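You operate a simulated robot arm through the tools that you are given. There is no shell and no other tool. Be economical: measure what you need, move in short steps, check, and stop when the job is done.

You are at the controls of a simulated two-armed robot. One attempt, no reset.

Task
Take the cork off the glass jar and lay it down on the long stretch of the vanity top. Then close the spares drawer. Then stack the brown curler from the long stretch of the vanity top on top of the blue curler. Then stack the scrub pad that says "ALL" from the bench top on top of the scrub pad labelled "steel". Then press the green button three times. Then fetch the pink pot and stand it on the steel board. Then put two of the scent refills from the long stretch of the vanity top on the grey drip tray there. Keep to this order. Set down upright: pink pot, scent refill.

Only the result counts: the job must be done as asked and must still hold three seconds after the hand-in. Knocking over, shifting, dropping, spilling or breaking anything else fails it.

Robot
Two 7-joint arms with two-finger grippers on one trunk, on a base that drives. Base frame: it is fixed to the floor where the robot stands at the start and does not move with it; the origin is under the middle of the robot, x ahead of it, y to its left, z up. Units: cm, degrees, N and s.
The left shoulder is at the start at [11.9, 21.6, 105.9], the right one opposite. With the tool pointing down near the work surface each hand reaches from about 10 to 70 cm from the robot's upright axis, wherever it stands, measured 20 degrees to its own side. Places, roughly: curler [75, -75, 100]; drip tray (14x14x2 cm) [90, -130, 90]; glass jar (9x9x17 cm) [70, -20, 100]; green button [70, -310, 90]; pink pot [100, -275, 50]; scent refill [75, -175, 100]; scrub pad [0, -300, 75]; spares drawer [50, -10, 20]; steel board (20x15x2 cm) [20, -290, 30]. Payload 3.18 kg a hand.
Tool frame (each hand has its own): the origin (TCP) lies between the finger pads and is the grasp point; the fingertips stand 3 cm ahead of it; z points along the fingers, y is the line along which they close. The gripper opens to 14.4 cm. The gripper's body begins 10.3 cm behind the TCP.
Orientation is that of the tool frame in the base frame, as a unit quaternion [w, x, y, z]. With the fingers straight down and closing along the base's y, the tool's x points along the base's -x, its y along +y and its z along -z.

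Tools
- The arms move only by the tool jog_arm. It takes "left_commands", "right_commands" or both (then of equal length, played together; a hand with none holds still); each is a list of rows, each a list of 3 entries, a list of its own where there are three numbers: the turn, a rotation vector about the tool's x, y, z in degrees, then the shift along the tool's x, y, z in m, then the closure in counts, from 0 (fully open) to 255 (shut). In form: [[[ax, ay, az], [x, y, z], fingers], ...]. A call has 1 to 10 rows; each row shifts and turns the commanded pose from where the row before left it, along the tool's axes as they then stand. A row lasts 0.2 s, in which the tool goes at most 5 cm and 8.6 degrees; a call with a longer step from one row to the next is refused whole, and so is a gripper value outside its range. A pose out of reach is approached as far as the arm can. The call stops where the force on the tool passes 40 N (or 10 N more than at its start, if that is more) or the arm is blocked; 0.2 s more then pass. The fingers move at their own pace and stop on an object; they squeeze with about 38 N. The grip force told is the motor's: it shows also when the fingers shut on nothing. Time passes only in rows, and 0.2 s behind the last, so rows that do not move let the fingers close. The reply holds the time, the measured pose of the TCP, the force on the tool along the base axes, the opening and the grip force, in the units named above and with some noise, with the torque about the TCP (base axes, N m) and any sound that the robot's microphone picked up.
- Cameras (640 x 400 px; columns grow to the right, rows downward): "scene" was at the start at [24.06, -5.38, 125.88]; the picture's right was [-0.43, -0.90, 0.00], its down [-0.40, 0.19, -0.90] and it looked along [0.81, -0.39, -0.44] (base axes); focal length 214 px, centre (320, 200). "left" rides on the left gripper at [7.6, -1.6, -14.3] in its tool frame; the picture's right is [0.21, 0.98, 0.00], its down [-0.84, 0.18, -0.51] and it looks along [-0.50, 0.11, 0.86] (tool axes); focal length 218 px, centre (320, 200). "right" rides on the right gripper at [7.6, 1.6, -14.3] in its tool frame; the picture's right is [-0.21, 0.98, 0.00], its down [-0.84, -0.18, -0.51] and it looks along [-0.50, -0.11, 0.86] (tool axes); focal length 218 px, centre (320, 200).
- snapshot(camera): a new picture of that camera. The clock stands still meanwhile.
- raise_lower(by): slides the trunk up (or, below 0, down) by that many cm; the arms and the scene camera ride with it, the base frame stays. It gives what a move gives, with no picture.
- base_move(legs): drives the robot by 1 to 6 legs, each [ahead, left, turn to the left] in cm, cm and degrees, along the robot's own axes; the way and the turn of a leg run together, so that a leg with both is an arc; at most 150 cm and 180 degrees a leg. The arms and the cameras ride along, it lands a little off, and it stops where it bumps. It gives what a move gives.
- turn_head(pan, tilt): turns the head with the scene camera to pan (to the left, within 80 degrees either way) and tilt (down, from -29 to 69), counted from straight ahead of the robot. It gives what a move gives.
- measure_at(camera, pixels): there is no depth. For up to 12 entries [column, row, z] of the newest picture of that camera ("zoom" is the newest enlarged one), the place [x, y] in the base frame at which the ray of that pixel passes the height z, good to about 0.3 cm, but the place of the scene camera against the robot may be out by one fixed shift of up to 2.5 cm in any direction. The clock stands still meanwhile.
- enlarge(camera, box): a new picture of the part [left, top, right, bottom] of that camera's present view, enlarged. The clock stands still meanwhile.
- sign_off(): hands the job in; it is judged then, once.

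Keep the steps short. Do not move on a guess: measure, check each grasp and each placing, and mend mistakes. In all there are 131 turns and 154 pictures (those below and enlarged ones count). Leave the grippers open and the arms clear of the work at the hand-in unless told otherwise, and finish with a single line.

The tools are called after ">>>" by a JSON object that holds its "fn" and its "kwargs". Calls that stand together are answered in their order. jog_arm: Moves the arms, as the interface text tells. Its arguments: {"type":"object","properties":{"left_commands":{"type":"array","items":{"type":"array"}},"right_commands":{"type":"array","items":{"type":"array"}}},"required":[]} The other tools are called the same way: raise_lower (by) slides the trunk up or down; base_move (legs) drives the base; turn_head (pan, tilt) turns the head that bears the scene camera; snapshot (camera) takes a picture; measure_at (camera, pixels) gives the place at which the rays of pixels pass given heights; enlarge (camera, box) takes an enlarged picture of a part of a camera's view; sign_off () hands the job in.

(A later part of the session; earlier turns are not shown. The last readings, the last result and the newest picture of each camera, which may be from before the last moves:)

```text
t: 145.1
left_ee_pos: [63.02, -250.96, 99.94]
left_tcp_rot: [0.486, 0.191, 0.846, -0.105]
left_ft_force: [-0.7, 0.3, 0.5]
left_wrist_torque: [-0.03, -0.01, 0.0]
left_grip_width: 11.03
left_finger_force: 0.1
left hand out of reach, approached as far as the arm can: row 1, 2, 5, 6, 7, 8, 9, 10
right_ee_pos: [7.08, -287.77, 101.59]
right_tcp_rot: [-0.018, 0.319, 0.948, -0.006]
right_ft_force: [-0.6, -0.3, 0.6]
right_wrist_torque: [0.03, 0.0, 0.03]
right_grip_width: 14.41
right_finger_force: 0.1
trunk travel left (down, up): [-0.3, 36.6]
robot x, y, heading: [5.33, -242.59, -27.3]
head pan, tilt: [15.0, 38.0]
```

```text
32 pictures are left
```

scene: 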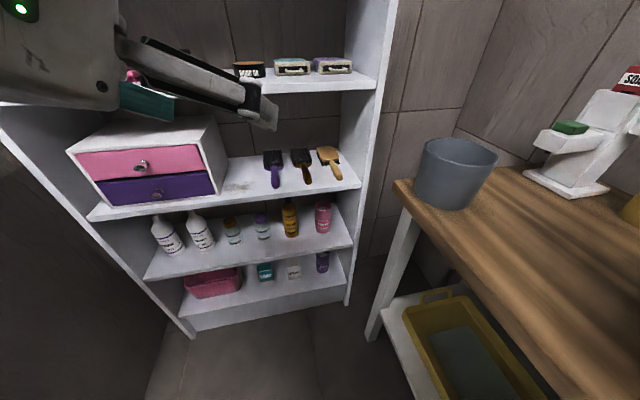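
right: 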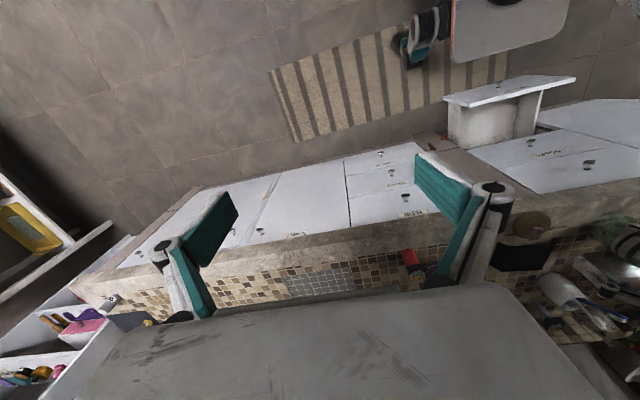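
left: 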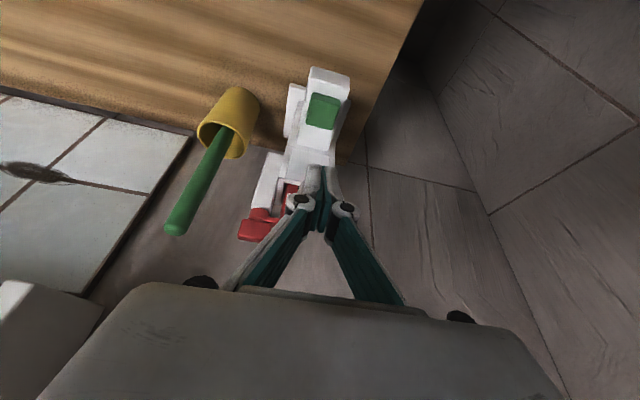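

I turn 6° right, extend the left hand 13 cm ahead and then lower it towards z≈54 in front of the shelf.

>>> {"fn": "base_move", "kwargs": {"legs": [[0, 0, -6]]}}

>>> {"fn": "jog_arm", "kwargs": {"left_commands": [[[0, 0, 0], [-0.0217, 0.003, 0.0375], 60], [[0, 0, 0], [-0.0217, 0.003, 0.0375], 60], [[0, 0, 0], [-0.0217, 0.003, 0.0375], 60], [[0, 0, 0], [0.0398, 0, 0.023], 60], [[0, 0, 0], [0.0398, 0, 0.023], 60], [[0, 0, 0], [0.0398, 0, 0.023], 60], [[0, 0, 0], [0.0398, 0, 0.023], 60], [[0, 0, 0], [0.0398, 0, 0.023], 60], [[0, 0, 0], [0.0398, 0, 0.023], 60], [[0, 0, 0], [0.0398, 0, 0.023], 60]]}}

```text
t: 146.1
left_ee_pos: [61.74, -256.73, 100.04]
left_tcp_rot: [0.479, 0.235, 0.836, -0.129]
left_ft_force: [-0.5, 0.2, -0.3]
left_wrist_torque: [0.01, 0.01, 0.0]
left_grip_width: 11.07
left_finger_force: 0.1
right_ee_pos: [2.34, -287.75, 101.69]
right_tcp_rot: [-0.018, 0.368, 0.93, -0.008]
right_ft_force: [-0.3, -1.6, 0.4]
right_wrist_torque: [0.04, -0.08, -0.07]
right_grip_width: 14.37
right_finger_force: 0.1
trunk travel left (down, up): [-0.3, 36.6]
robot x, y, heading: [5.33, -242.32, -33.2]
head pan, tilt: [15.0, 38.0]
```

```text
t: 148.3
left_ee_pos: [73.67, -262.03, 80.06]
left_tcp_rot: [0.477, 0.235, 0.837, -0.128]
left_ft_force: [-0.5, 0.6, -0.3]
left_wrist_torque: [-0.01, 0.01, -0.02]
left_grip_width: 11.03
left_finger_force: 0.1
left hand out of reach, approached as far as the arm can: row 8, 9, 10
right_ee_pos: [2.2, -287.67, 101.61]
right_tcp_rot: [-0.018, 0.369, 0.929, -0.008]
right_ft_force: [-1.0, -0.2, -0.1]
right_wrist_torque: [0.0, -0.02, -0.02]
right_grip_width: 14.3
right_finger_force: 0.0
trunk travel left (down, up): [-0.3, 36.6]
robot x, y, heading: [5.42, -242.34, -32.8]
head pan, tilt: [15.0, 38.0]
```

The arm is too folded there. I back the robot 14 cm, extend the hand further ahead, and lower in the extended posture.

>>> {"fn": "base_move", "kwargs": {"legs": [[-14, 0, 0]]}}

>>> {"fn": "jog_arm", "kwargs": {"left_commands": [[[0, 0, 0], [-0.02, 0, 0.0346], 60], [[0, 0, 0], [-0.02, 0, 0.0346], 60], [[0, 0, 0], [-0.02, 0, 0.0346], 60], [[0, 0, 0], [0.0375, 0, 0.0217], 60], [[0, 0, 0], [0.0375, 0, 0.0217], 60], [[0, 0, 0], [0.0375, 0, 0.0217], 60], [[0, 0, 0], [0.0375, 0, 0.0217], 60], [[0, 0, 0], [0.0375, 0, 0.0217], 60], [[0, 0, 0], [0.0375, 0, 0.0217], 60]]}}

>>> {"fn": "snapshot", "kwargs": {"camera": "left"}}

```text
t: 149.6
left_ee_pos: [62.12, -254.41, 80.08]
left_tcp_rot: [0.476, 0.235, 0.838, -0.128]
left_ft_force: [0.3, 0.3, 0.5]
left_wrist_torque: [0.0, 0.0, 0.01]
left_grip_width: 11.02
left_finger_force: 0.0
right_ee_pos: [-9.46, -280.03, 101.64]
right_tcp_rot: [-0.018, 0.369, 0.929, -0.008]
right_ft_force: [-0.9, -1.5, 0.1]
right_wrist_torque: [-0.01, -0.01, -0.03]
right_grip_width: 14.29
right_finger_force: 0.0
trunk travel left (down, up): [-0.3, 36.6]
robot x, y, heading: [-6.35, -234.81, -32.8]
head pan, tilt: [15.0, 38.0]
```

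```text
t: 151.6
left_ee_pos: [77.04, -261.38, 72.73]
left_tcp_rot: [0.462, 0.237, 0.845, -0.125]
left_ft_force: [0.1, -0.2, -0.6]
left_wrist_torque: [0.02, -0.03, 0.0]
left_grip_width: 11.0
left_finger_force: 0.0
left hand out of reach, approached as far as the arm can: row 4, 5, 6, 7, 8, 9
right_ee_pos: [-9.31, -280.01, 101.65]
right_tcp_rot: [-0.018, 0.369, 0.929, -0.009]
right_ft_force: [-0.9, -1.1, 1.1]
right_wrist_torque: [0.03, -0.01, -0.02]
right_grip_width: 14.33
right_finger_force: 0.1
trunk travel left (down, up): [-0.3, 36.6]
robot x, y, heading: [-6.25, -235.04, -32.6]
head pan, tilt: [15.0, 38.0]
```

```text
31 pictures are left
```

left: 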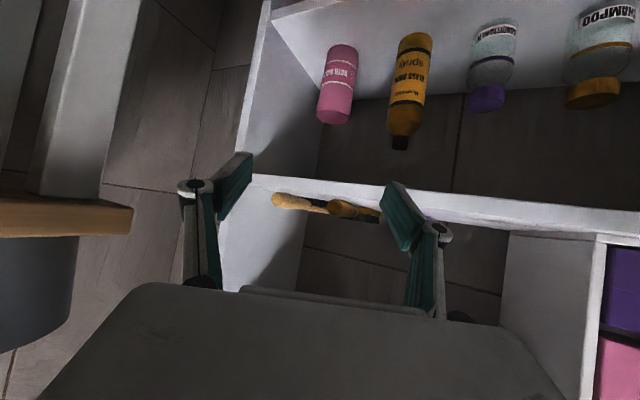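

The hand camera sees the pot, but the arm can't go lower straight ahead; earlier it worked further out to the left. I move the hand 27 cm left, 19 back, then lower.

>>> {"fn": "jog_arm", "kwargs": {"left_commands": [[[0, 0, 0], [0.0148, 0.0386, -0.0228], 60], [[0, 0, 0], [0.0148, 0.0386, -0.0228], 60], [[0, 0, 0], [0.0148, 0.0386, -0.0228], 60], [[0, 0, 0], [0.0148, 0.0386, -0.0228], 60], [[0, 0, 0], [0.0148, 0.0386, -0.0228], 60], [[0, 0, 0], [0.0148, 0.0386, -0.0228], 60], [[0, 0, 0], [0.0148, 0.0386, -0.0228], 60], [[0, 0, 0], [0.041, 0, 0.0267], 60], [[0, 0, 0], [0.041, 0, 0.0267], 60], [[0, 0, 0], [0.041, 0, 0.0267], 60]]}}

```text
t: 153.8
left_ee_pos: [79.87, -233.54, 69.85]
left_tcp_rot: [0.475, 0.236, 0.838, -0.129]
left_ft_force: [-0.4, 0.3, -0.1]
left_wrist_torque: [-0.04, -0.03, -0.03]
left_grip_width: 11.02
left_finger_force: 0.0
left hand out of reach, approached as far as the arm can: row 1, 2, 3, 4, 9, 10
right_ee_pos: [-9.28, -279.97, 101.64]
right_tcp_rot: [-0.019, 0.369, 0.929, -0.009]
right_ft_force: [-0.8, -0.9, 0.0]
right_wrist_torque: [0.03, 0.05, 0.03]
right_grip_width: 14.31
right_finger_force: 0.0
trunk travel left (down, up): [-0.3, 36.6]
robot x, y, heading: [-6.26, -235.02, -33.2]
head pan, tilt: [15.0, 38.0]
```

I reduce the tilt to about 40° (as it worked at the drawer) and try lowering again.

>>> {"fn": "jog_arm", "kwargs": {"left_commands": [[[0, 6.6, 0], [0, 0, 0], 60], [[0, 6.6, 0], [0, 0, 0], 60], [[0, 6.6, 0], [0, 0, 0], 60], [[0, 0, 0], [0.0257, 0, 0.0306], 60], [[0, 0, 0], [0.0257, 0, 0.0306], 60], [[0, 0, 0], [0.0257, 0, 0.0306], 60], [[0, 0, 0], [0.0257, 0, 0.0306], 60]]}}

```text
t: 155.4
left_ee_pos: [79.86, -232.91, 53.29]
left_tcp_rot: [0.322, 0.253, 0.908, -0.085]
left_ft_force: [0.0, 0.1, -0.1]
left_wrist_torque: [0.01, 0.05, 0.0]
left_grip_width: 11.01
left_finger_force: 0.0
right_ee_pos: [-8.98, -279.93, 101.48]
right_tcp_rot: [-0.022, 0.368, 0.93, -0.008]
right_ft_force: [-1.2, -1.2, 0.9]
right_wrist_torque: [0.07, -0.01, 0.06]
right_grip_width: 14.32
right_finger_force: 0.1
trunk travel left (down, up): [-0.3, 36.6]
robot x, y, heading: [-6.39, -234.65, -32.7]
head pan, tilt: [15.0, 38.0]
```

z 53 reached. Now shift the hand right 26 cm at this height.

>>> {"fn": "jog_arm", "kwargs": {"left_commands": [[[0, 0, 0], [0, -0.044, 0], 60], [[0, 0, 0], [0, -0.044, 0], 60], [[0, 0, 0], [0, -0.044, 0], 60], [[0, 0, 0], [0, -0.044, 0], 60], [[0, 0, 0], [0, -0.044, 0], 60], [[0, 0, 0], [0, -0.044, 0], 60]]}}

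>>> {"fn": "snapshot", "kwargs": {"camera": "left"}}

```text
t: 156.4
left_ee_pos: [65.39, -233.24, 46.39]
left_tcp_rot: [0.236, 0.246, 0.938, -0.061]
left_ft_force: [-1.0, 1.2, -0.1]
left_wrist_torque: [-0.15, -0.08, -0.05]
left_grip_width: 11.01
left_finger_force: 0.1
left hand out of reach, approached as far as the arm can: row 2, 3, 4
right_ee_pos: [-11.21, -279.81, 102.12]
right_tcp_rot: [-0.011, 0.351, 0.936, -0.013]
right_ft_force: [1.2, -0.7, 1.7]
right_wrist_torque: [-0.27, 0.25, -0.13]
right_grip_width: 14.31
right_finger_force: 0.0
trunk travel left (down, up): [-0.3, 36.6]
robot x, y, heading: [-9.71, -234.59, -30.6]
head pan, tilt: [15.0, 38.0]
stopped in row 4 (left hand): the force on the tool passed its limit at 62 N (the readings are from after the stop); the commanded pose is now the measured one
```

```text
30 pictures are left
```

left: 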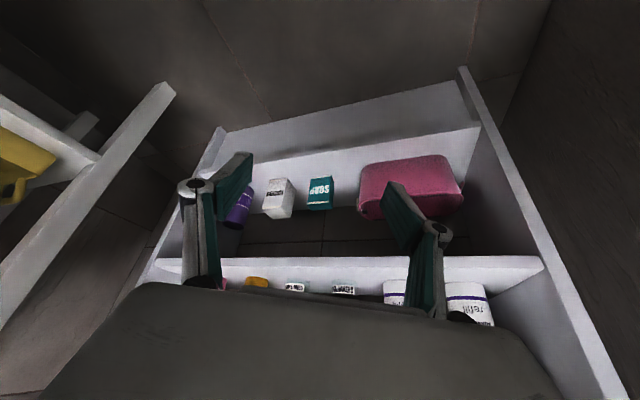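

A 62 N contact occurred: the arm swung and touched something. I check the vanity end and shelf with the head camera.

>>> {"fn": "turn_head", "kwargs": {"pan": 35, "tilt": 40}}

>>> {"fn": "snapshot", "kwargs": {"camera": "scene"}}

```text
t: 157.2
left_ee_pos: [65.3, -232.88, 45.81]
left_tcp_rot: [0.233, 0.245, 0.939, -0.06]
left_ft_force: [0.0, -0.2, 0.3]
left_wrist_torque: [0.0, 0.01, 0.01]
left_grip_width: 11.02
left_finger_force: 0.1
right_ee_pos: [-10.7, -279.84, 101.69]
right_tcp_rot: [-0.018, 0.348, 0.937, -0.01]
right_ft_force: [-0.6, -1.8, 0.8]
right_wrist_torque: [0.05, -0.04, -0.08]
right_grip_width: 14.34
right_finger_force: 0.1
trunk travel left (down, up): [-0.3, 36.6]
robot x, y, heading: [-9.96, -234.43, -30.4]
head pan, tilt: [35.0, 40.0]
```

```text
29 pictures are left
```

scene: 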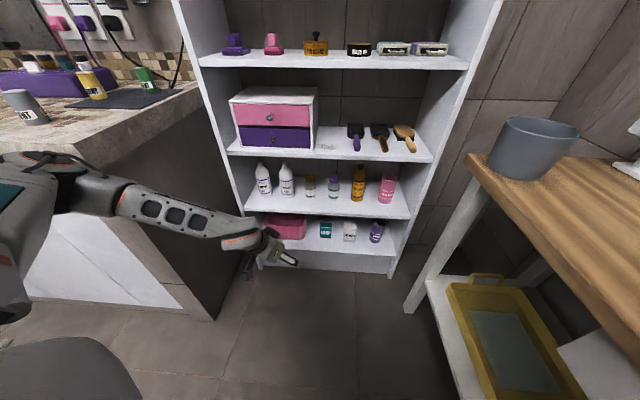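

Everything is intact — only the forearm met the vanity corner. I measure the pot and the board above it in this clear view.

>>> {"fn": "measure_at", "kwargs": {"camera": "scene", "pixels": [[386, 204, 46], [378, 203, 46], [395, 203, 46], [388, 175, 58], [388, 175, 60], [380, 161, 66], [380, 161, 69], [380, 161, 72], [390, 217, 44], [390, 217, 46], [358, 202, 46], [240, 262, 5]]}}

>>> {"fn": "enlarge", "kwargs": {"camera": "scene", "box": [330, 130, 440, 230]}}

```text
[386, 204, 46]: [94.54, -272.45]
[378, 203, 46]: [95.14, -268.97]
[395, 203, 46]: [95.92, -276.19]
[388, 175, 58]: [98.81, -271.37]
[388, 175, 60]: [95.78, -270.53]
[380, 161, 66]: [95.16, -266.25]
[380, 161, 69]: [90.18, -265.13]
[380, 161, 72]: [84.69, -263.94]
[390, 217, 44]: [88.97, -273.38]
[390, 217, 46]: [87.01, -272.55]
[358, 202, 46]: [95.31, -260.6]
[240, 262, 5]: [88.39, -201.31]
```

```text
4.00 times, centred on (385, 180) of scene
```

zoom: 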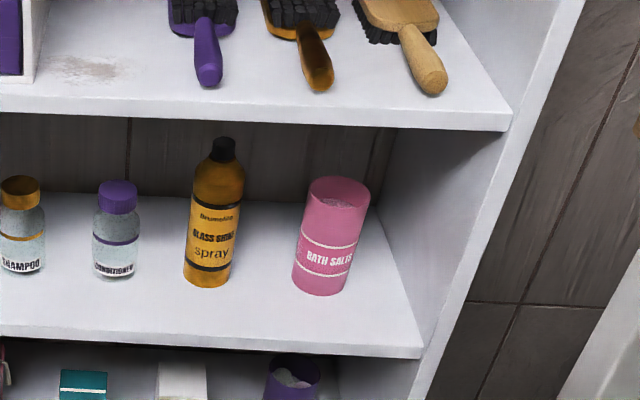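

The pot is an open "BATH SALTS" cup at ≈(98,−272), z 44.5–56.5, free height up to 69. I turn the base 18° right, then set tilt 40°, raise to z≈52 and yaw the hand 20° left.

>>> {"fn": "base_move", "kwargs": {"legs": [[0, 0, -18]]}}

>>> {"fn": "jog_arm", "kwargs": {"left_commands": [[[0, -6, 0], [0, 0, 0], 60], [[0, -6, 0], [0, 0, 0], 60], [[0, 0, 0], [-0.0193, 0, -0.023], 60], [[0, 0, 0], [-0.0193, 0, -0.023], 60], [[-4.3, 0, -5.1], [0, 0, 0], 60], [[-4.3, 0, -5.1], [0, 0, 0], 60], [[-4.3, 0, -5.1], [0, 0, 0], 60]]}}

>>> {"fn": "snapshot", "kwargs": {"camera": "left"}}

```text
t: 157.9
left_ee_pos: [65.46, -232.95, 45.77]
left_tcp_rot: [0.233, 0.245, 0.94, -0.057]
left_ft_force: [-0.2, 0.7, 0.0]
left_wrist_torque: [0.0, 0.04, 0.01]
left_grip_width: 11.01
left_finger_force: 0.1
right_ee_pos: [-11.15, -280.05, 101.59]
right_tcp_rot: [-0.018, 0.351, 0.936, -0.01]
right_ft_force: [0.3, -0.7, 0.7]
right_wrist_torque: [-0.04, 0.02, 0.0]
right_grip_width: 14.33
right_finger_force: 0.0
trunk travel left (down, up): [-0.3, 36.6]
robot x, y, heading: [-9.69, -234.61, -30.4]
head pan, tilt: [35.0, 40.0]
stopped in leg 1: the robot was blocked; the commanded pose is now the measured one
```

```text
t: 159.5
left_ee_pos: [65.62, -232.8, 52.29]
left_tcp_rot: [0.253, 0.084, 0.964, 0.021]
left_ft_force: [-0.8, -0.3, 0.3]
left_wrist_torque: [0.02, -0.04, 0.01]
left_grip_width: 11.01
left_finger_force: 0.1
left hand out of reach, approached as far as the arm can: row 1, 2
right_ee_pos: [-12.34, -279.96, 101.74]
right_tcp_rot: [-0.012, 0.35, 0.937, -0.008]
right_ft_force: [0.5, -1.7, 0.9]
right_wrist_torque: [-0.02, -0.07, -0.04]
right_grip_width: 14.32
right_finger_force: 0.2
trunk travel left (down, up): [-0.3, 36.6]
robot x, y, heading: [-9.91, -234.43, -30.5]
head pan, tilt: [35.0, 40.0]
```

```text
27 pictures are left
```

left: 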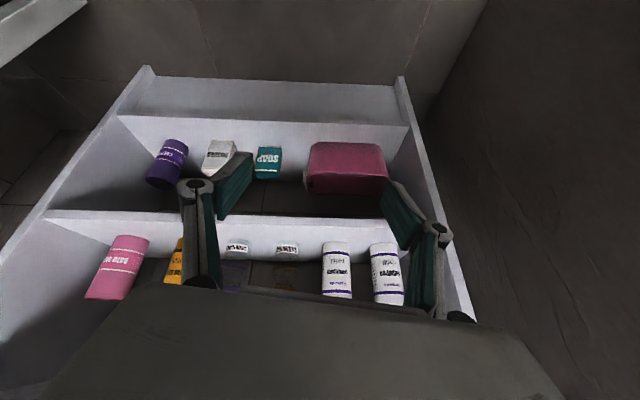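

The base turn was blocked. I look to the right side to find what is touching.

>>> {"fn": "turn_head", "kwargs": {"pan": -50, "tilt": 40}}

>>> {"fn": "snapshot", "kwargs": {"camera": "scene"}}

```text
t: 161.1
left_ee_pos: [65.79, -232.91, 52.34]
left_tcp_rot: [0.252, 0.086, 0.964, 0.022]
left_ft_force: [-0.8, -0.5, 0.0]
left_wrist_torque: [0.01, -0.01, 0.01]
left_grip_width: 11.03
left_finger_force: 0.0
right_ee_pos: [-12.31, -280.03, 101.53]
right_tcp_rot: [-0.012, 0.35, 0.937, -0.006]
right_ft_force: [-1.2, -1.6, 0.4]
right_wrist_torque: [0.0, -0.02, 0.04]
right_grip_width: 14.35
right_finger_force: 0.0
trunk travel left (down, up): [-0.3, 36.6]
robot x, y, heading: [-9.87, -234.39, -30.6]
head pan, tilt: [-50.0, 40.0]
```

```text
26 pictures are left
```

scene: 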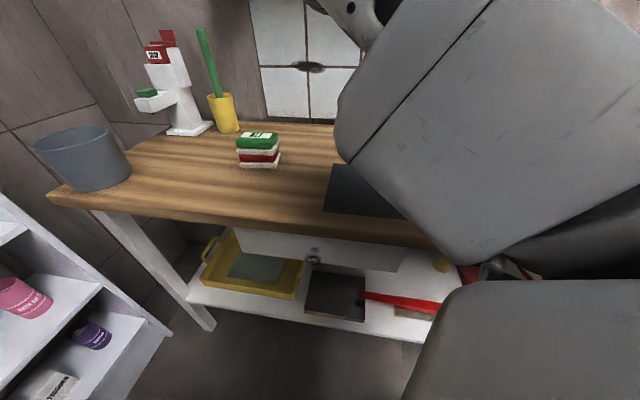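

Nothing obvious on the right; the left forearm is likely against the vanity corner. I strafe 7 cm right (away from it), then turn.

>>> {"fn": "base_move", "kwargs": {"legs": [[0, -7, 0], [0, 0, -16]]}}

>>> {"fn": "measure_at", "kwargs": {"camera": "scene", "pixels": [[256, 267, 30], [335, 293, 30], [335, 293, 26], [310, 315, 26], [363, 318, 26], [310, 270, 28], [310, 207, 79]]}}

>>> {"fn": "enlarge", "kwargs": {"camera": "scene", "box": [190, 220, 460, 350]}}

```text
t: 163.3
left_ee_pos: [60.35, -260.67, 51.58]
left_tcp_rot: [0.248, 0.223, 0.943, -0.016]
left_ft_force: [0.5, -0.2, -1.4]
left_wrist_torque: [0.02, -0.01, -0.01]
left_grip_width: 11.02
left_finger_force: 0.1
right_ee_pos: [-27.11, -283.89, 101.48]
right_tcp_rot: [-0.021, 0.477, 0.879, -0.007]
right_ft_force: [-0.7, -1.3, 0.1]
right_wrist_torque: [0.03, 0.03, -0.07]
right_grip_width: 14.3
right_finger_force: 0.1
trunk travel left (down, up): [-0.3, 36.6]
robot x, y, heading: [-13.55, -240.37, -46.7]
head pan, tilt: [-50.0, 40.0]
```

```text
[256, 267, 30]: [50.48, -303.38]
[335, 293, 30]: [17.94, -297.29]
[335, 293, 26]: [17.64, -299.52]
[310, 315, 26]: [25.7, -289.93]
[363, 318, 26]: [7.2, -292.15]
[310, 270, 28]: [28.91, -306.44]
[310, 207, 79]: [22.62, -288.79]
```

```text
2.37 times, centred on (325, 285) of scene
```

zoom: 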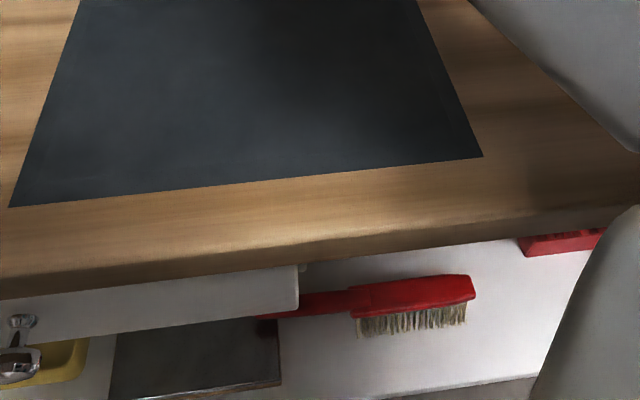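

The turn worked, and I found the steel board (dark, ≈(17.6,−298), z≈27) on the bench's lower shelf. Now I shift the hand out 8 cm ahead/5 left and increase tilt to 40°.

>>> {"fn": "jog_arm", "kwargs": {"left_commands": [[[0, 0, 0], [-0.0245, 0.018, 0.0136], 60], [[0, 0, 0], [-0.0245, 0.018, 0.0136], 60], [[0, 0, 0], [-0.0245, 0.018, 0.0136], 60], [[0, -5.5, 0], [0, 0, 0], 60], [[0, -5.5, 0], [0, 0, 0], 60], [[0, 0, 0], [0, 0, 0], 60]]}}

>>> {"fn": "turn_head", "kwargs": {"pan": 35, "tilt": 40}}

>>> {"fn": "snapshot", "kwargs": {"camera": "left"}}

```text
t: 164.7
left_ee_pos: [70.17, -259.34, 51.86]
left_tcp_rot: [0.292, 0.222, 0.93, -0.027]
left_ft_force: [-0.6, 0.5, -0.6]
left_wrist_torque: [-0.02, 0.03, 0.05]
left_grip_width: 11.03
left_finger_force: 0.0
left hand out of reach, approached as far as the arm can: row 5
right_ee_pos: [-26.93, -283.82, 101.62]
right_tcp_rot: [-0.019, 0.478, 0.878, -0.007]
right_ft_force: [-0.7, -1.2, 0.5]
right_wrist_torque: [0.01, 0.0, -0.07]
right_grip_width: 14.33
right_finger_force: 0.2
trunk travel left (down, up): [-0.3, 36.6]
robot x, y, heading: [-13.48, -240.6, -46.7]
head pan, tilt: [-50.0, 40.0]
```

```text
t: 166.3
left_ee_pos: [70.16, -259.34, 51.82]
left_tcp_rot: [0.294, 0.223, 0.929, -0.028]
left_ft_force: [-0.5, -0.3, -0.5]
left_wrist_torque: [-0.01, 0.0, 0.02]
left_grip_width: 11.01
left_finger_force: 0.1
right_ee_pos: [-27.06, -283.77, 101.67]
right_tcp_rot: [-0.02, 0.478, 0.878, -0.007]
right_ft_force: [-0.5, -0.5, 0.8]
right_wrist_torque: [-0.02, 0.01, -0.01]
right_grip_width: 14.31
right_finger_force: 0.1
trunk travel left (down, up): [-0.3, 36.6]
robot x, y, heading: [-13.38, -240.77, -46.7]
head pan, tilt: [35.0, 40.0]
```

```text
24 pictures are left
```

left: 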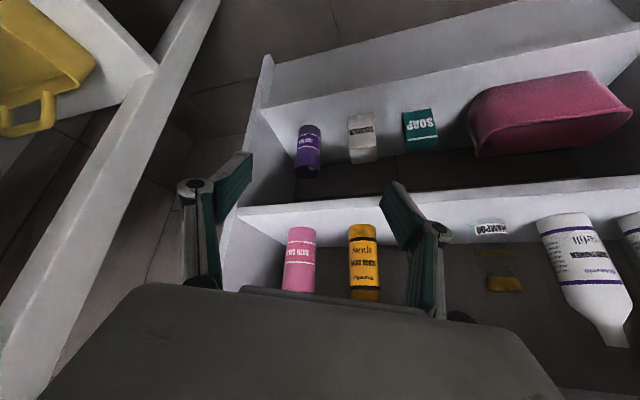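

>>> {"fn": "measure_at", "kwargs": {"camera": "left", "pixels": [[303, 228, 44.5], [288, 231, 44.5], [316, 231, 44.5], [303, 228, 46], [240, 207, 44.5], [363, 224, 44.5], [272, 55, 20]]}}

>>> {"fn": "enlarge", "kwargs": {"camera": "scene", "box": [230, 120, 430, 270]}}

```text
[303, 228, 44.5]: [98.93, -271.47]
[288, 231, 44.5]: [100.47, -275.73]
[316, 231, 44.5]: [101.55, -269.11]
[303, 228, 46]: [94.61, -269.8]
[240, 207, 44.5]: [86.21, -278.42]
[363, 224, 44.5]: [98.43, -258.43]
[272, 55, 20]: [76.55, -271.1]
```

```text
2.67 times, centred on (330, 195) of scene
```

zoom: 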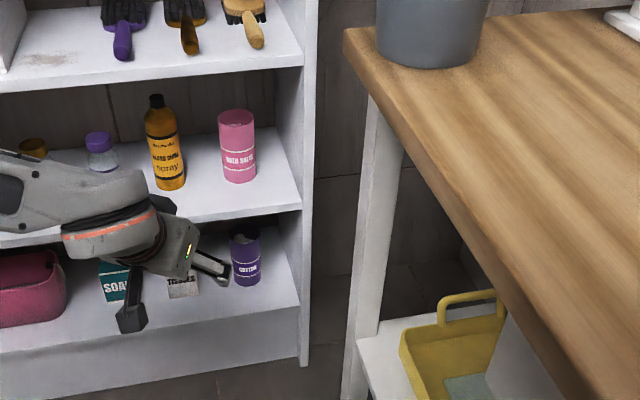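

>>> {"fn": "measure_at", "kwargs": {"camera": "zoom", "pixels": [[239, 182, 44], [245, 213, 44], [223, 178, 44], [257, 178, 44], [299, 203, 44], [170, 190, 44]]}}

```text
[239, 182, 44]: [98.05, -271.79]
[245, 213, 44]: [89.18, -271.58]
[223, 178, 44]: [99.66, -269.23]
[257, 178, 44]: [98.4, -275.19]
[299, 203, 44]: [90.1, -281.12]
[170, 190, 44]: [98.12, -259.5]
```

Pot centre ≈(100.5,−272.4); the board above (z≈69 at x 89) requires about 42°+ of tilt. I shift the hand 11 cm left and try to tilt 12° more.

>>> {"fn": "jog_arm", "kwargs": {"left_commands": [[[0, 0, 0], [0.0037, 0.037, -0.0023], 60], [[0, 0, 0], [0.0037, 0.037, -0.0023], 60], [[0, 0, 0], [0.0037, 0.037, -0.0023], 60], [[0, -4, 0], [0, 0, 0], 60], [[0, -4, 0], [0, 0, 0], 60], [[0, -4, 0], [0, 0, 0], 60], [[0, 0, 0], [0.0133, 0, 0.015], 60]]}}

```text
t: 167.9
left_ee_pos: [77.82, -248.84, 53.56]
left_tcp_rot: [0.351, 0.225, 0.908, -0.051]
left_ft_force: [-3.2, 2.8, -4.7]
left_wrist_torque: [-0.31, -0.52, -0.06]
left_grip_width: 11.01
left_finger_force: 0.1
left hand out of reach, approached as far as the arm can: row 4, 5, 6, 7
right_ee_pos: [-27.02, -283.88, 101.44]
right_tcp_rot: [-0.019, 0.478, 0.878, -0.007]
right_ft_force: [-1.0, -1.2, 0.7]
right_wrist_torque: [0.02, -0.01, -0.01]
right_grip_width: 14.33
right_finger_force: 0.1
trunk travel left (down, up): [-0.3, 36.6]
robot x, y, heading: [-13.16, -240.38, -46.8]
head pan, tilt: [35.0, 40.0]
```

Tilt is now 41.5° at z 53.6, enough to pass under the board above. I drive ahead 18 cm and shift the hand 4 cm right and 4 cm down to the pre-grasp place.

>>> {"fn": "base_move", "kwargs": {"legs": [[18, 0, 0]]}}

>>> {"fn": "jog_arm", "kwargs": {"left_commands": [[[0, 0, 0], [0, -0.02, 0], 60], [[0, 0, 0], [0, -0.02, 0], 60], [[0, 0, 0], [0.0133, 0, 0.015], 60], [[0, 0, 0], [0.0133, 0, 0.015], 60], [[0, 0, 0], [0, 0, 0], 60]]}}

>>> {"fn": "snapshot", "kwargs": {"camera": "left"}}

>>> {"fn": "enlarge", "kwargs": {"camera": "scene", "box": [250, 100, 450, 260]}}

```text
t: 169.4
left_ee_pos: [90.18, -255.9, 53.8]
left_tcp_rot: [0.353, 0.225, 0.907, -0.052]
left_ft_force: [-0.1, -0.5, 0.9]
left_wrist_torque: [-0.03, 0.01, 0.0]
left_grip_width: 10.99
left_finger_force: 0.0
right_ee_pos: [-14.85, -290.54, 101.61]
right_tcp_rot: [-0.02, 0.479, 0.878, -0.007]
right_ft_force: [-0.2, -1.3, -0.3]
right_wrist_torque: [0.0, -0.01, 0.02]
right_grip_width: 14.32
right_finger_force: 0.0
trunk travel left (down, up): [-0.3, 36.6]
robot x, y, heading: [-1.27, -247.57, -46.7]
head pan, tilt: [35.0, 40.0]
```

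```text
t: 170.6
left_ee_pos: [91.4, -258.79, 51.31]
left_tcp_rot: [0.347, 0.226, 0.909, -0.053]
left_ft_force: [-0.5, 0.4, -0.8]
left_wrist_torque: [0.01, 0.04, -0.05]
left_grip_width: 11.01
left_finger_force: 0.1
left hand out of reach, approached as far as the arm can: row 1, 2, 3, 4
right_ee_pos: [-14.9, -290.55, 101.67]
right_tcp_rot: [-0.021, 0.479, 0.878, -0.008]
right_ft_force: [-1.2, -2.3, 0.1]
right_wrist_torque: [0.01, -0.05, -0.06]
right_grip_width: 14.34
right_finger_force: 0.1
trunk travel left (down, up): [-0.3, 36.6]
robot x, y, heading: [-1.34, -247.41, -47.0]
head pan, tilt: [35.0, 40.0]
```

```text
22 pictures are left
```

left: 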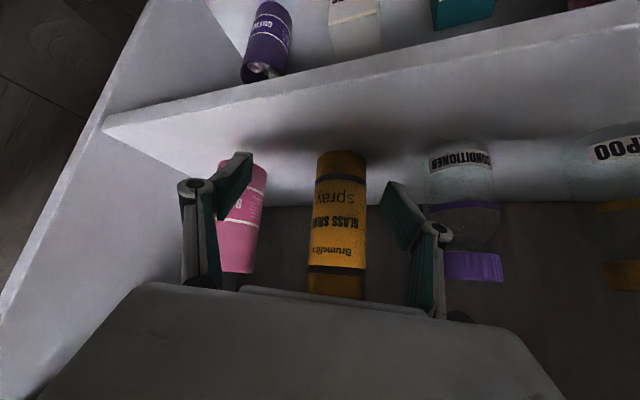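

```text
2.50 times, centred on (350, 180) of scene
```

zoom: 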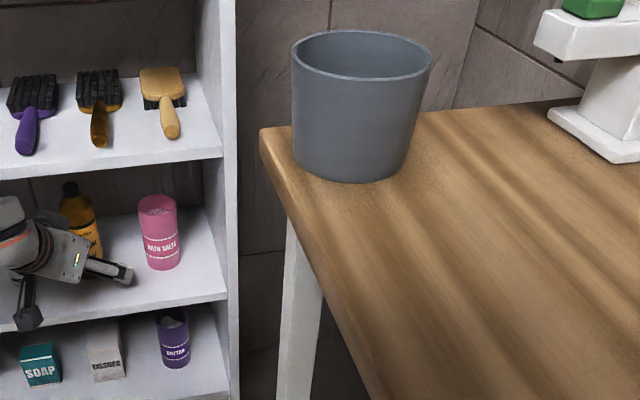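

The hand is level with the spray; the pot is further right. I move the base so the hand lines up in front of the pot (4.6 ahead, 6.9 right).

>>> {"fn": "base_move", "kwargs": {"legs": [[4.6, -6.9, 0]]}}

>>> {"fn": "snapshot", "kwargs": {"camera": "left"}}

```text
t: 171.3
left_ee_pos: [91.46, -258.8, 51.47]
left_tcp_rot: [0.347, 0.227, 0.908, -0.054]
left_ft_force: [0.7, 0.4, 0.4]
left_wrist_torque: [0.02, 0.01, -0.03]
left_grip_width: 11.02
left_finger_force: 0.0
right_ee_pos: [-14.88, -290.56, 101.67]
right_tcp_rot: [-0.019, 0.479, 0.878, -0.008]
right_ft_force: [0.2, -0.4, -0.6]
right_wrist_torque: [-0.02, 0.0, -0.03]
right_grip_width: 14.35
right_finger_force: 0.1
trunk travel left (down, up): [-0.3, 36.6]
robot x, y, heading: [-0.8, -247.61, -46.8]
head pan, tilt: [35.0, 40.0]
stopped in leg 1: the robot was blocked; the commanded pose is now the measured one
```

```text
20 pictures are left
```

left: 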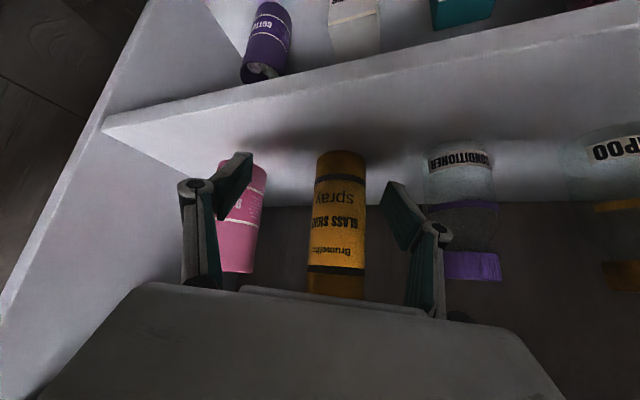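

The base is against the bench here, so I'll use a different stance: robot facing the bench, left arm stretched out to the shelf. I back off 38 cm, turn right 33°, then swing the arm out to the left.

>>> {"fn": "base_move", "kwargs": {"legs": [[-38, 2.5, 0], [0, 0, -33]]}}

>>> {"fn": "jog_arm", "kwargs": {"left_commands": [[[0, 0, 0], [0.0118, 0.0433, -0.0102], 60], [[0, 0, 0], [0.0118, 0.0433, -0.0102], 60], [[0, 0, 0], [0.0118, 0.0433, -0.0102], 60], [[0, 0, 0], [0.0118, 0.0433, -0.0102], 60], [[0, 0, 0], [0.0118, 0.0433, -0.0102], 60], [[-5.4, 0, -6.2], [0, 0, 0], 60], [[-5.4, 0, -6.2], [0, 0, 0], 60], [[-5.4, 0, -6.2], [0, 0, 0], 60], [[-5.4, 0, -6.2], [0, 0, 0], 60]]}}

```text
t: 175.4
left_ee_pos: [45.38, -277.84, 51.32]
left_tcp_rot: [0.317, 0.477, 0.805, -0.15]
left_ft_force: [-0.3, -0.2, -0.2]
left_wrist_torque: [0.01, 0.0, 0.02]
left_grip_width: 11.01
left_finger_force: 0.1
right_ee_pos: [-60.84, -246.21, 101.56]
right_tcp_rot: [-0.021, 0.71, 0.704, -0.003]
right_ft_force: [-0.6, -0.6, -0.3]
right_wrist_torque: [0.04, -0.01, -0.05]
right_grip_width: 14.36
right_finger_force: 0.2
trunk travel left (down, up): [-0.3, 36.6]
robot x, y, heading: [-25.56, -217.85, -79.9]
head pan, tilt: [35.0, 40.0]
```

```text
t: 177.4
left_ee_pos: [62.94, -256.6, 54.44]
left_tcp_rot: [0.362, 0.237, 0.9, -0.061]
left_ft_force: [-1.5, 4.2, -4.3]
left_wrist_torque: [-0.47, -0.47, -0.31]
left_grip_width: 11.02
left_finger_force: 0.0
left hand out of reach, approached as far as the arm can: row 8, 9
right_ee_pos: [-60.95, -246.01, 101.62]
right_tcp_rot: [-0.02, 0.71, 0.704, -0.003]
right_ft_force: [-1.8, -0.1, 1.1]
right_wrist_torque: [-0.1, -0.12, -0.01]
right_grip_width: 14.33
right_finger_force: 0.2
trunk travel left (down, up): [-0.3, 36.6]
robot x, y, heading: [-25.8, -217.67, -80.2]
head pan, tilt: [35.0, 40.0]
```

Now tilt 43°, yaw −29.5°. I lower/extend the hand a little and drive so that it stands 12 cm in front of the pot.

>>> {"fn": "jog_arm", "kwargs": {"left_commands": [[[0, 0, 0], [0.006, 0, 0.0285], 60], [[0, 0, 0], [0.006, 0, 0.0285], 60], [[0, 0, 0], [0.01, 0, 0.011], 60]]}}

>>> {"fn": "base_move", "kwargs": {"legs": [[11.1, 20.8, 0]]}}

>>> {"fn": "snapshot", "kwargs": {"camera": "left"}}

```text
t: 178.2
left_ee_pos: [65.99, -258.01, 48.56]
left_tcp_rot: [0.359, 0.226, 0.903, -0.062]
left_ft_force: [-1.0, -2.0, 1.1]
left_wrist_torque: [0.23, 0.09, 0.21]
left_grip_width: 10.99
left_finger_force: 0.1
left hand out of reach, approached as far as the arm can: row 3
right_ee_pos: [-60.77, -246.15, 101.72]
right_tcp_rot: [-0.022, 0.71, 0.704, -0.002]
right_ft_force: [-1.5, -0.1, 0.3]
right_wrist_torque: [0.01, -0.03, -0.01]
right_grip_width: 14.36
right_finger_force: 0.1
trunk travel left (down, up): [-0.3, 36.6]
robot x, y, heading: [-25.6, -217.61, -79.9]
head pan, tilt: [35.0, 40.0]
```

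```text
t: 180.6
left_ee_pos: [88.53, -264.88, 48.55]
left_tcp_rot: [0.358, 0.226, 0.904, -0.06]
left_ft_force: [0.4, 0.4, -0.7]
left_wrist_torque: [0.0, 0.05, -0.01]
left_grip_width: 11.02
left_finger_force: 0.1
right_ee_pos: [-38.36, -253.48, 101.62]
right_tcp_rot: [-0.021, 0.71, 0.704, -0.002]
right_ft_force: [-1.0, 0.2, 0.4]
right_wrist_torque: [0.02, -0.04, -0.01]
right_grip_width: 14.35
right_finger_force: 0.1
trunk travel left (down, up): [-0.3, 36.6]
robot x, y, heading: [-3.1, -224.83, -79.8]
head pan, tilt: [35.0, 40.0]
```

```text
19 pictures are left
```

left: 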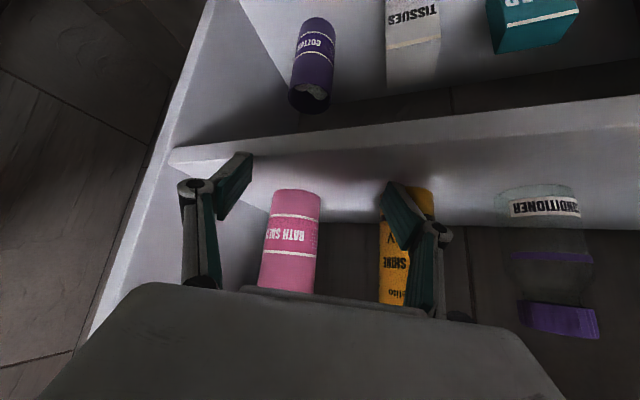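

>>> {"fn": "measure_at", "kwargs": {"camera": "left", "pixels": [[297, 190, 44], [274, 195, 44], [320, 196, 44], [290, 290, 56], [297, 190, 44.7], [170, 150, 44], [415, 190, 44]]}}

```text
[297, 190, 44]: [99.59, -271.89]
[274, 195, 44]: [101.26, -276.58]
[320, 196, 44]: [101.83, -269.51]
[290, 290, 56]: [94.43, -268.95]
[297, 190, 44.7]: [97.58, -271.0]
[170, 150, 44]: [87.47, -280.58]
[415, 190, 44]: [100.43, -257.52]
```

Pot lies about 14 cm ahead, 0.9 cm right of the hand line. I drive the hand forward 12 cm along its direction to straddle it.

>>> {"fn": "base_move", "kwargs": {"legs": [[8.2, 9.1, 0]]}}

>>> {"fn": "snapshot", "kwargs": {"camera": "left"}}

>>> {"fn": "enlarge", "kwargs": {"camera": "scene", "box": [380, 60, 560, 240]}}

```text
t: 182.1
left_ee_pos: [98.97, -271.39, 48.7]
left_tcp_rot: [0.359, 0.225, 0.904, -0.06]
left_ft_force: [0.5, 0.2, 3.8]
left_wrist_torque: [-0.19, 0.02, 0.03]
left_grip_width: 11.19
left_finger_force: 0.2
right_ee_pos: [-28.12, -259.88, 101.59]
right_tcp_rot: [-0.02, 0.709, 0.705, -0.002]
right_ft_force: [-2.1, -1.5, 0.4]
right_wrist_torque: [0.0, -0.02, -0.03]
right_grip_width: 14.37
right_finger_force: 0.0
trunk travel left (down, up): [-0.3, 36.6]
robot x, y, heading: [6.87, -231.58, -79.9]
head pan, tilt: [35.0, 40.0]
```

```text
18 pictures are left
```

left: 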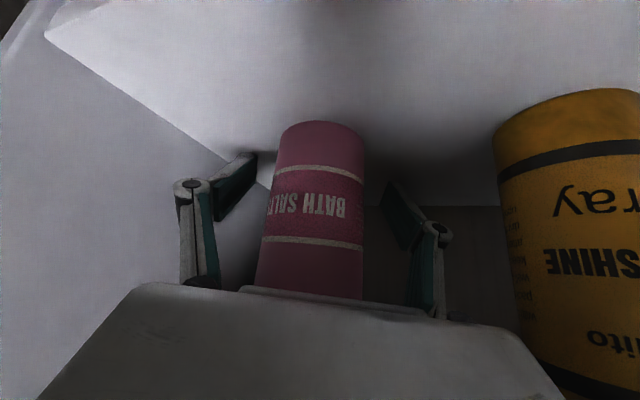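

```text
2.22 times, centred on (470, 150) of scene
```

zoom: 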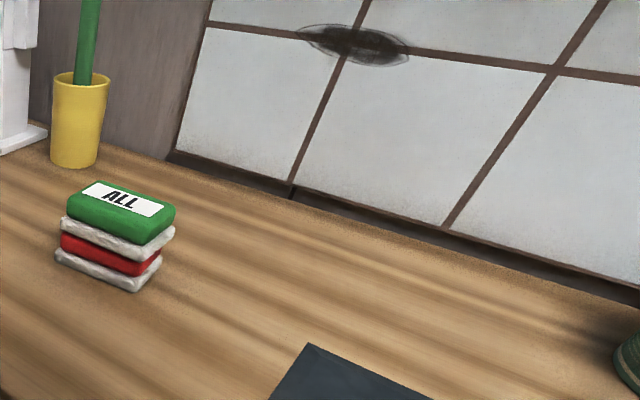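

The fingers straddle the pot and just touch the board. I raise 1.2 cm, close, and lift 2 cm.

>>> {"fn": "jog_arm", "kwargs": {"left_commands": [[[0, 0, 0], [-0.0081, 0, -0.0088], 60], [[0, 0, 0], [0, 0, 0], 150], [[0, 0, 0], [0, 0, 0], 255], [[0, 0, 0], [0, 0, 0], 255], [[0, 0, 0], [-0.0068, 0, -0.0073], 255], [[0, 0, 0], [-0.0068, 0, -0.0073], 255], [[0, 0, 0], [0, 0, 0], 255]]}}

>>> {"fn": "snapshot", "kwargs": {"camera": "left"}}

```text
t: 183.2
left_ee_pos: [98.64, -271.43, 49.09]
left_tcp_rot: [0.354, 0.23, 0.905, -0.058]
left_ft_force: [14.3, -10.6, 42.1]
left_wrist_torque: [-1.61, 0.1, 0.45]
left_grip_width: 5.27
left_finger_force: 38.1
right_ee_pos: [-27.7, -259.99, 101.79]
right_tcp_rot: [-0.023, 0.71, 0.704, -0.003]
right_ft_force: [-0.8, -0.4, -0.5]
right_wrist_torque: [0.0, 0.01, 0.01]
right_grip_width: 14.39
right_finger_force: 0.1
trunk travel left (down, up): [-0.3, 36.6]
robot x, y, heading: [7.41, -231.22, -79.8]
head pan, tilt: [35.0, 40.0]
stopped in row 5 (left hand): the force on the tool passed its limit at 62 N (the readings are from after the stop); the commanded pose is now the measured one
```

```text
16 pictures are left
```

left: 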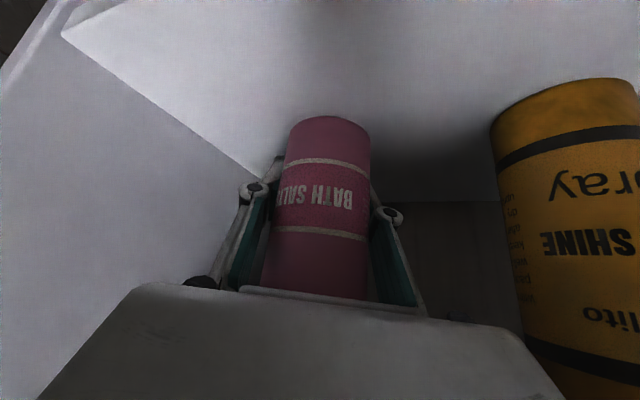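

Gripped (5.3 cm). I lift 1.5 cm, then withdraw along the hand direction, back away, and turn 47° right so the pot comes in front of the steel board.

>>> {"fn": "jog_arm", "kwargs": {"left_commands": [[[0, 0, 0], [-0.0068, 0, -0.0073], 255], [[0, 0, 0], [-0.0034, 0, -0.0037], 255], [[0, 0, 0], [0, 0, 0], 255]]}}

>>> {"fn": "base_move", "kwargs": {"legs": [[-9.9, -12.6, 0], [-37.4, -0.7, 0], [0, 0, -47]]}}

>>> {"fn": "turn_head", "kwargs": {"pan": 55, "tilt": 38}}

>>> {"fn": "snapshot", "kwargs": {"camera": "scene"}}

```text
t: 183.5
left_ee_pos: [98.7, -271.49, 49.19]
left_tcp_rot: [0.354, 0.231, 0.904, -0.057]
left_ft_force: [5.1, 1.8, 53.3]
left_wrist_torque: [-1.4, 0.43, 0.01]
left_grip_width: 5.32
left_finger_force: 37.3
right_ee_pos: [-27.58, -259.9, 101.83]
right_tcp_rot: [-0.02, 0.711, 0.703, -0.004]
right_ft_force: [0.2, 0.3, 0.2]
right_wrist_torque: [0.01, 0.0, 0.0]
right_grip_width: 14.37
right_finger_force: 0.1
trunk travel left (down, up): [-0.3, 36.6]
robot x, y, heading: [7.15, -231.16, -79.8]
head pan, tilt: [35.0, 40.0]
stopped in row 1 (left hand): the force on the tool passed its limit at 64 N (the readings are from after the stop); the commanded pose is now the measured one
```

```text
t: 187.0
left_ee_pos: [73.67, -238.12, 49.79]
left_tcp_rot: [0.353, 0.269, 0.893, -0.075]
left_ft_force: [-0.2, 0.9, -1.3]
left_wrist_torque: [-0.02, 0.0, -0.02]
left_grip_width: 5.29
left_finger_force: 38.0
right_ee_pos: [-51.44, -216.44, 101.48]
right_tcp_rot: [-0.02, 0.735, 0.678, 0.001]
right_ft_force: [0.2, -0.4, 0.7]
right_wrist_torque: [-0.01, 0.04, 0.0]
right_grip_width: 14.38
right_finger_force: 0.1
trunk travel left (down, up): [-0.3, 36.6]
robot x, y, heading: [-13.76, -190.42, -84.0]
head pan, tilt: [35.0, 40.0]
stopped in leg 2: the robot was blocked; the commanded pose is now the measured one
```

```text
t: 187.9
left_ee_pos: [73.69, -238.01, 49.83]
left_tcp_rot: [0.353, 0.268, 0.893, -0.073]
left_ft_force: [-0.5, -0.4, -2.1]
left_wrist_torque: [-0.05, -0.06, 0.01]
left_grip_width: 5.32
left_finger_force: 38.3
right_ee_pos: [-51.38, -216.77, 101.49]
right_tcp_rot: [-0.02, 0.734, 0.679, 0.0]
right_ft_force: [0.1, -0.3, 1.0]
right_wrist_torque: [0.01, -0.02, 0.01]
right_grip_width: 14.38
right_finger_force: 0.1
trunk travel left (down, up): [-0.3, 36.6]
robot x, y, heading: [-13.4, -190.5, -84.1]
head pan, tilt: [55.0, 38.0]
```

```text
15 pictures are left
```

scene: 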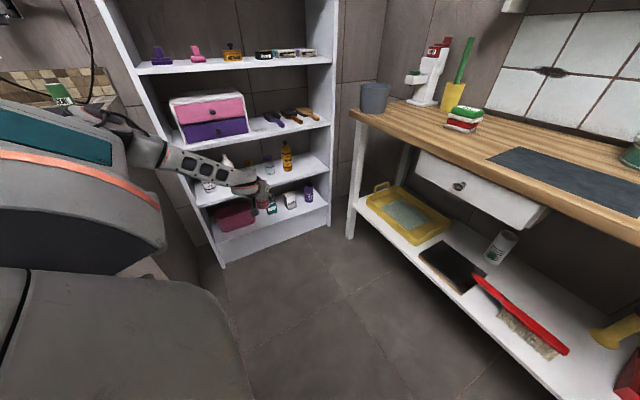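

Pot is held and clear of the shelf. I measure the board from here, then turn 42° right.

>>> {"fn": "measure_at", "kwargs": {"camera": "scene", "pixels": [[419, 253, 28], [442, 240, 28], [487, 270, 28], [463, 293, 28], [475, 300, 26]]}}

>>> {"fn": "base_move", "kwargs": {"legs": [[0, 0, -42]]}}

>>> {"fn": "snapshot", "kwargs": {"camera": "left"}}

```text
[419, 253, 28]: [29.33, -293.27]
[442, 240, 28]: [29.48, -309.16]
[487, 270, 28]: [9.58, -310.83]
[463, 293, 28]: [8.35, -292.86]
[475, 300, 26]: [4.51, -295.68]
```

```text
t: 190.2
left_ee_pos: [19.33, -284.42, 49.43]
left_tcp_rot: [0.301, 0.571, 0.738, -0.195]
left_ft_force: [0.8, 0.3, -1.2]
left_wrist_torque: [-0.03, 0.01, 0.0]
left_grip_width: 5.3
left_finger_force: 38.0
right_ee_pos: [-58.7, -184.76, 101.72]
right_tcp_rot: [-0.02, 0.929, 0.369, 0.006]
right_ft_force: [0.0, 0.8, 0.2]
right_wrist_torque: [-0.02, 0.0, -0.02]
right_grip_width: 14.41
right_finger_force: 0.0
trunk travel left (down, up): [-0.3, 36.6]
robot x, y, heading: [-13.39, -190.28, -126.4]
head pan, tilt: [55.0, 38.0]
```

```text
14 pictures are left
```

left: 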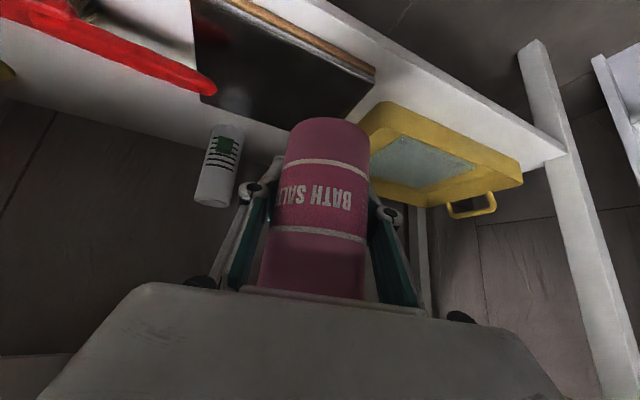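

The board is in view ahead of the pot. I check the board corners and the brush handle tip, lower 11 cm, and drive the pot over the board.

>>> {"fn": "measure_at", "kwargs": {"camera": "left", "pixels": [[215, 90, 30], [375, 70, 28], [345, 120, 28], [228, 3, 28], [200, 95, 28], [230, 135, 40]]}}

>>> {"fn": "jog_arm", "kwargs": {"left_commands": [[[0, 0, 0], [0.0247, 0, 0.0272], 255], [[0, 0, 0], [0.0247, 0, 0.0272], 255], [[0, 0, 0], [0.0247, 0, 0.0272], 255], [[0, 0, 0], [0, 0, 0], 255]]}}

>>> {"fn": "base_move", "kwargs": {"legs": [[11.2, 5.4, 0]]}}

>>> {"fn": "snapshot", "kwargs": {"camera": "left"}}

>>> {"fn": "enlarge", "kwargs": {"camera": "scene", "box": [300, 180, 560, 360]}}

```text
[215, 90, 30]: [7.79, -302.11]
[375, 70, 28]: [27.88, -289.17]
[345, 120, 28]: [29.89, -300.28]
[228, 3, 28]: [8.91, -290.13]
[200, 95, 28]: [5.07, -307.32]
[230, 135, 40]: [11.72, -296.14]
```

```text
t: 191.2
left_ee_pos: [19.54, -284.44, 46.91]
left_tcp_rot: [0.298, 0.572, 0.739, -0.194]
left_ft_force: [0.0, 0.4, -1.3]
left_wrist_torque: [-0.05, 0.01, 0.02]
left_grip_width: 5.31
left_finger_force: 38.3
left hand out of reach, approached as far as the arm can: row 1, 2, 3
right_ee_pos: [-58.71, -184.8, 101.69]
right_tcp_rot: [-0.021, 0.93, 0.368, 0.007]
right_ft_force: [-0.3, -0.1, 1.3]
right_wrist_torque: [0.01, 0.0, 0.0]
right_grip_width: 14.39
right_finger_force: 0.0
trunk travel left (down, up): [-0.3, 36.6]
robot x, y, heading: [-13.62, -190.63, -126.1]
head pan, tilt: [55.0, 38.0]
```

```text
t: 192.6
left_ee_pos: [17.62, -295.49, 46.01]
left_tcp_rot: [0.294, 0.578, 0.739, -0.184]
left_ft_force: [0.2, -0.3, -1.6]
left_wrist_torque: [-0.02, 0.02, 0.01]
left_grip_width: 5.33
left_finger_force: 38.1
right_ee_pos: [-60.88, -197.02, 101.77]
right_tcp_rot: [-0.02, 0.929, 0.369, 0.004]
right_ft_force: [-0.1, -0.7, 0.2]
right_wrist_torque: [-0.01, -0.01, 0.01]
right_grip_width: 14.39
right_finger_force: 0.0
trunk travel left (down, up): [-0.3, 36.6]
robot x, y, heading: [-15.83, -202.67, -126.2]
head pan, tilt: [55.0, 38.0]
stopped in leg 1: the robot was blocked; the commanded pose is now the measured one
```

```text
13 pictures are left
```

left: 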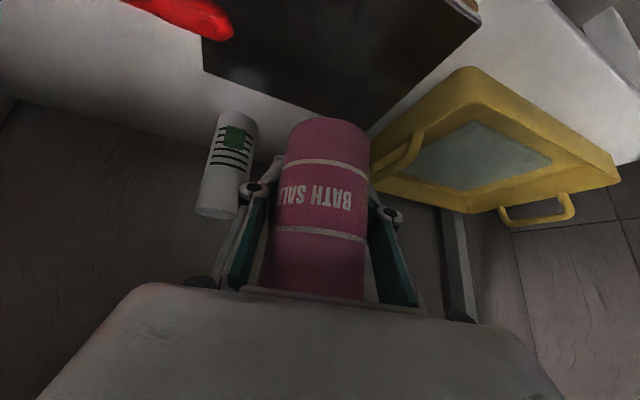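

```text
2.22 times, centred on (430, 270) of scene
```

zoom: 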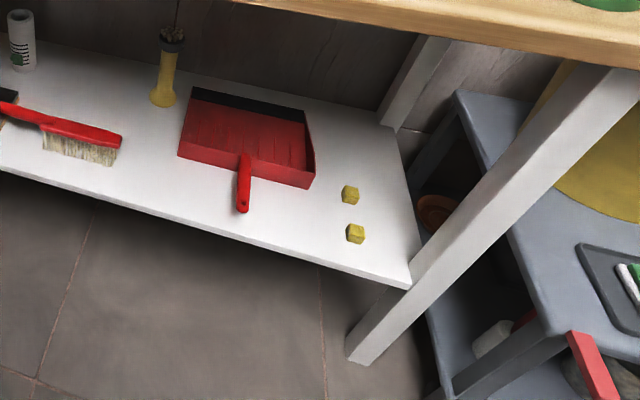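

The arm is limited low with the hand yawed left; yawing the hand ~42° right should free it (the cup is round). I back off 9 cm, yaw, and lower 9.6 cm.

>>> {"fn": "base_move", "kwargs": {"legs": [[-7.3, -5.3, 0]]}}

>>> {"fn": "jog_arm", "kwargs": {"left_commands": [[[5.46, 0, 6.38], [0, 0, 0], 255], [[5.46, 0, 6.38], [0, 0, 0], 255], [[5.46, 0, 6.38], [0, 0, 0], 255], [[5.46, 0, 6.38], [0, 0, 0], 255], [[5.46, 0, 6.38], [0, 0, 0], 255], [[0, 0, 0], [0.0312, 0, 0.0365], 255], [[0, 0, 0], [0.0312, 0, 0.0365], 255], [[0, 0, 0], [0, 0, 0], 255]]}}

>>> {"fn": "snapshot", "kwargs": {"camera": "left"}}

```text
t: 193.7
left_ee_pos: [17.47, -286.52, 46.11]
left_tcp_rot: [0.293, 0.579, 0.738, -0.185]
left_ft_force: [-0.3, -0.5, -0.6]
left_wrist_torque: [-0.01, 0.0, 0.02]
left_grip_width: 5.31
left_finger_force: 38.2
right_ee_pos: [-61.02, -188.09, 101.74]
right_tcp_rot: [-0.021, 0.929, 0.37, 0.006]
right_ft_force: [0.5, 0.9, -0.5]
right_wrist_torque: [-0.03, -0.01, 0.01]
right_grip_width: 14.4
right_finger_force: 0.0
trunk travel left (down, up): [-0.3, 36.6]
robot x, y, heading: [-16.1, -193.64, -125.9]
head pan, tilt: [55.0, 38.0]
```

```text
t: 195.5
left_ee_pos: [18.16, -286.32, 36.5]
left_tcp_rot: [0.19, 0.809, 0.489, -0.265]
left_ft_force: [0.4, 0.5, -2.4]
left_wrist_torque: [-0.04, 0.05, 0.0]
left_grip_width: 5.32
left_finger_force: 38.1
left hand out of reach, approached as far as the arm can: row 6
right_ee_pos: [-61.02, -188.07, 101.73]
right_tcp_rot: [-0.02, 0.929, 0.369, 0.006]
right_ft_force: [-0.1, 0.8, 0.0]
right_wrist_torque: [0.01, 0.03, -0.03]
right_grip_width: 14.39
right_finger_force: 0.2
trunk travel left (down, up): [-0.3, 36.6]
robot x, y, heading: [-16.08, -193.32, -126.0]
head pan, tilt: [55.0, 38.0]
```

```text
11 pictures are left
```

left: 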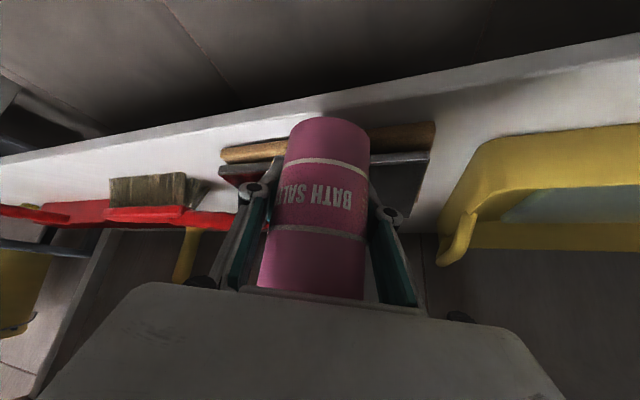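

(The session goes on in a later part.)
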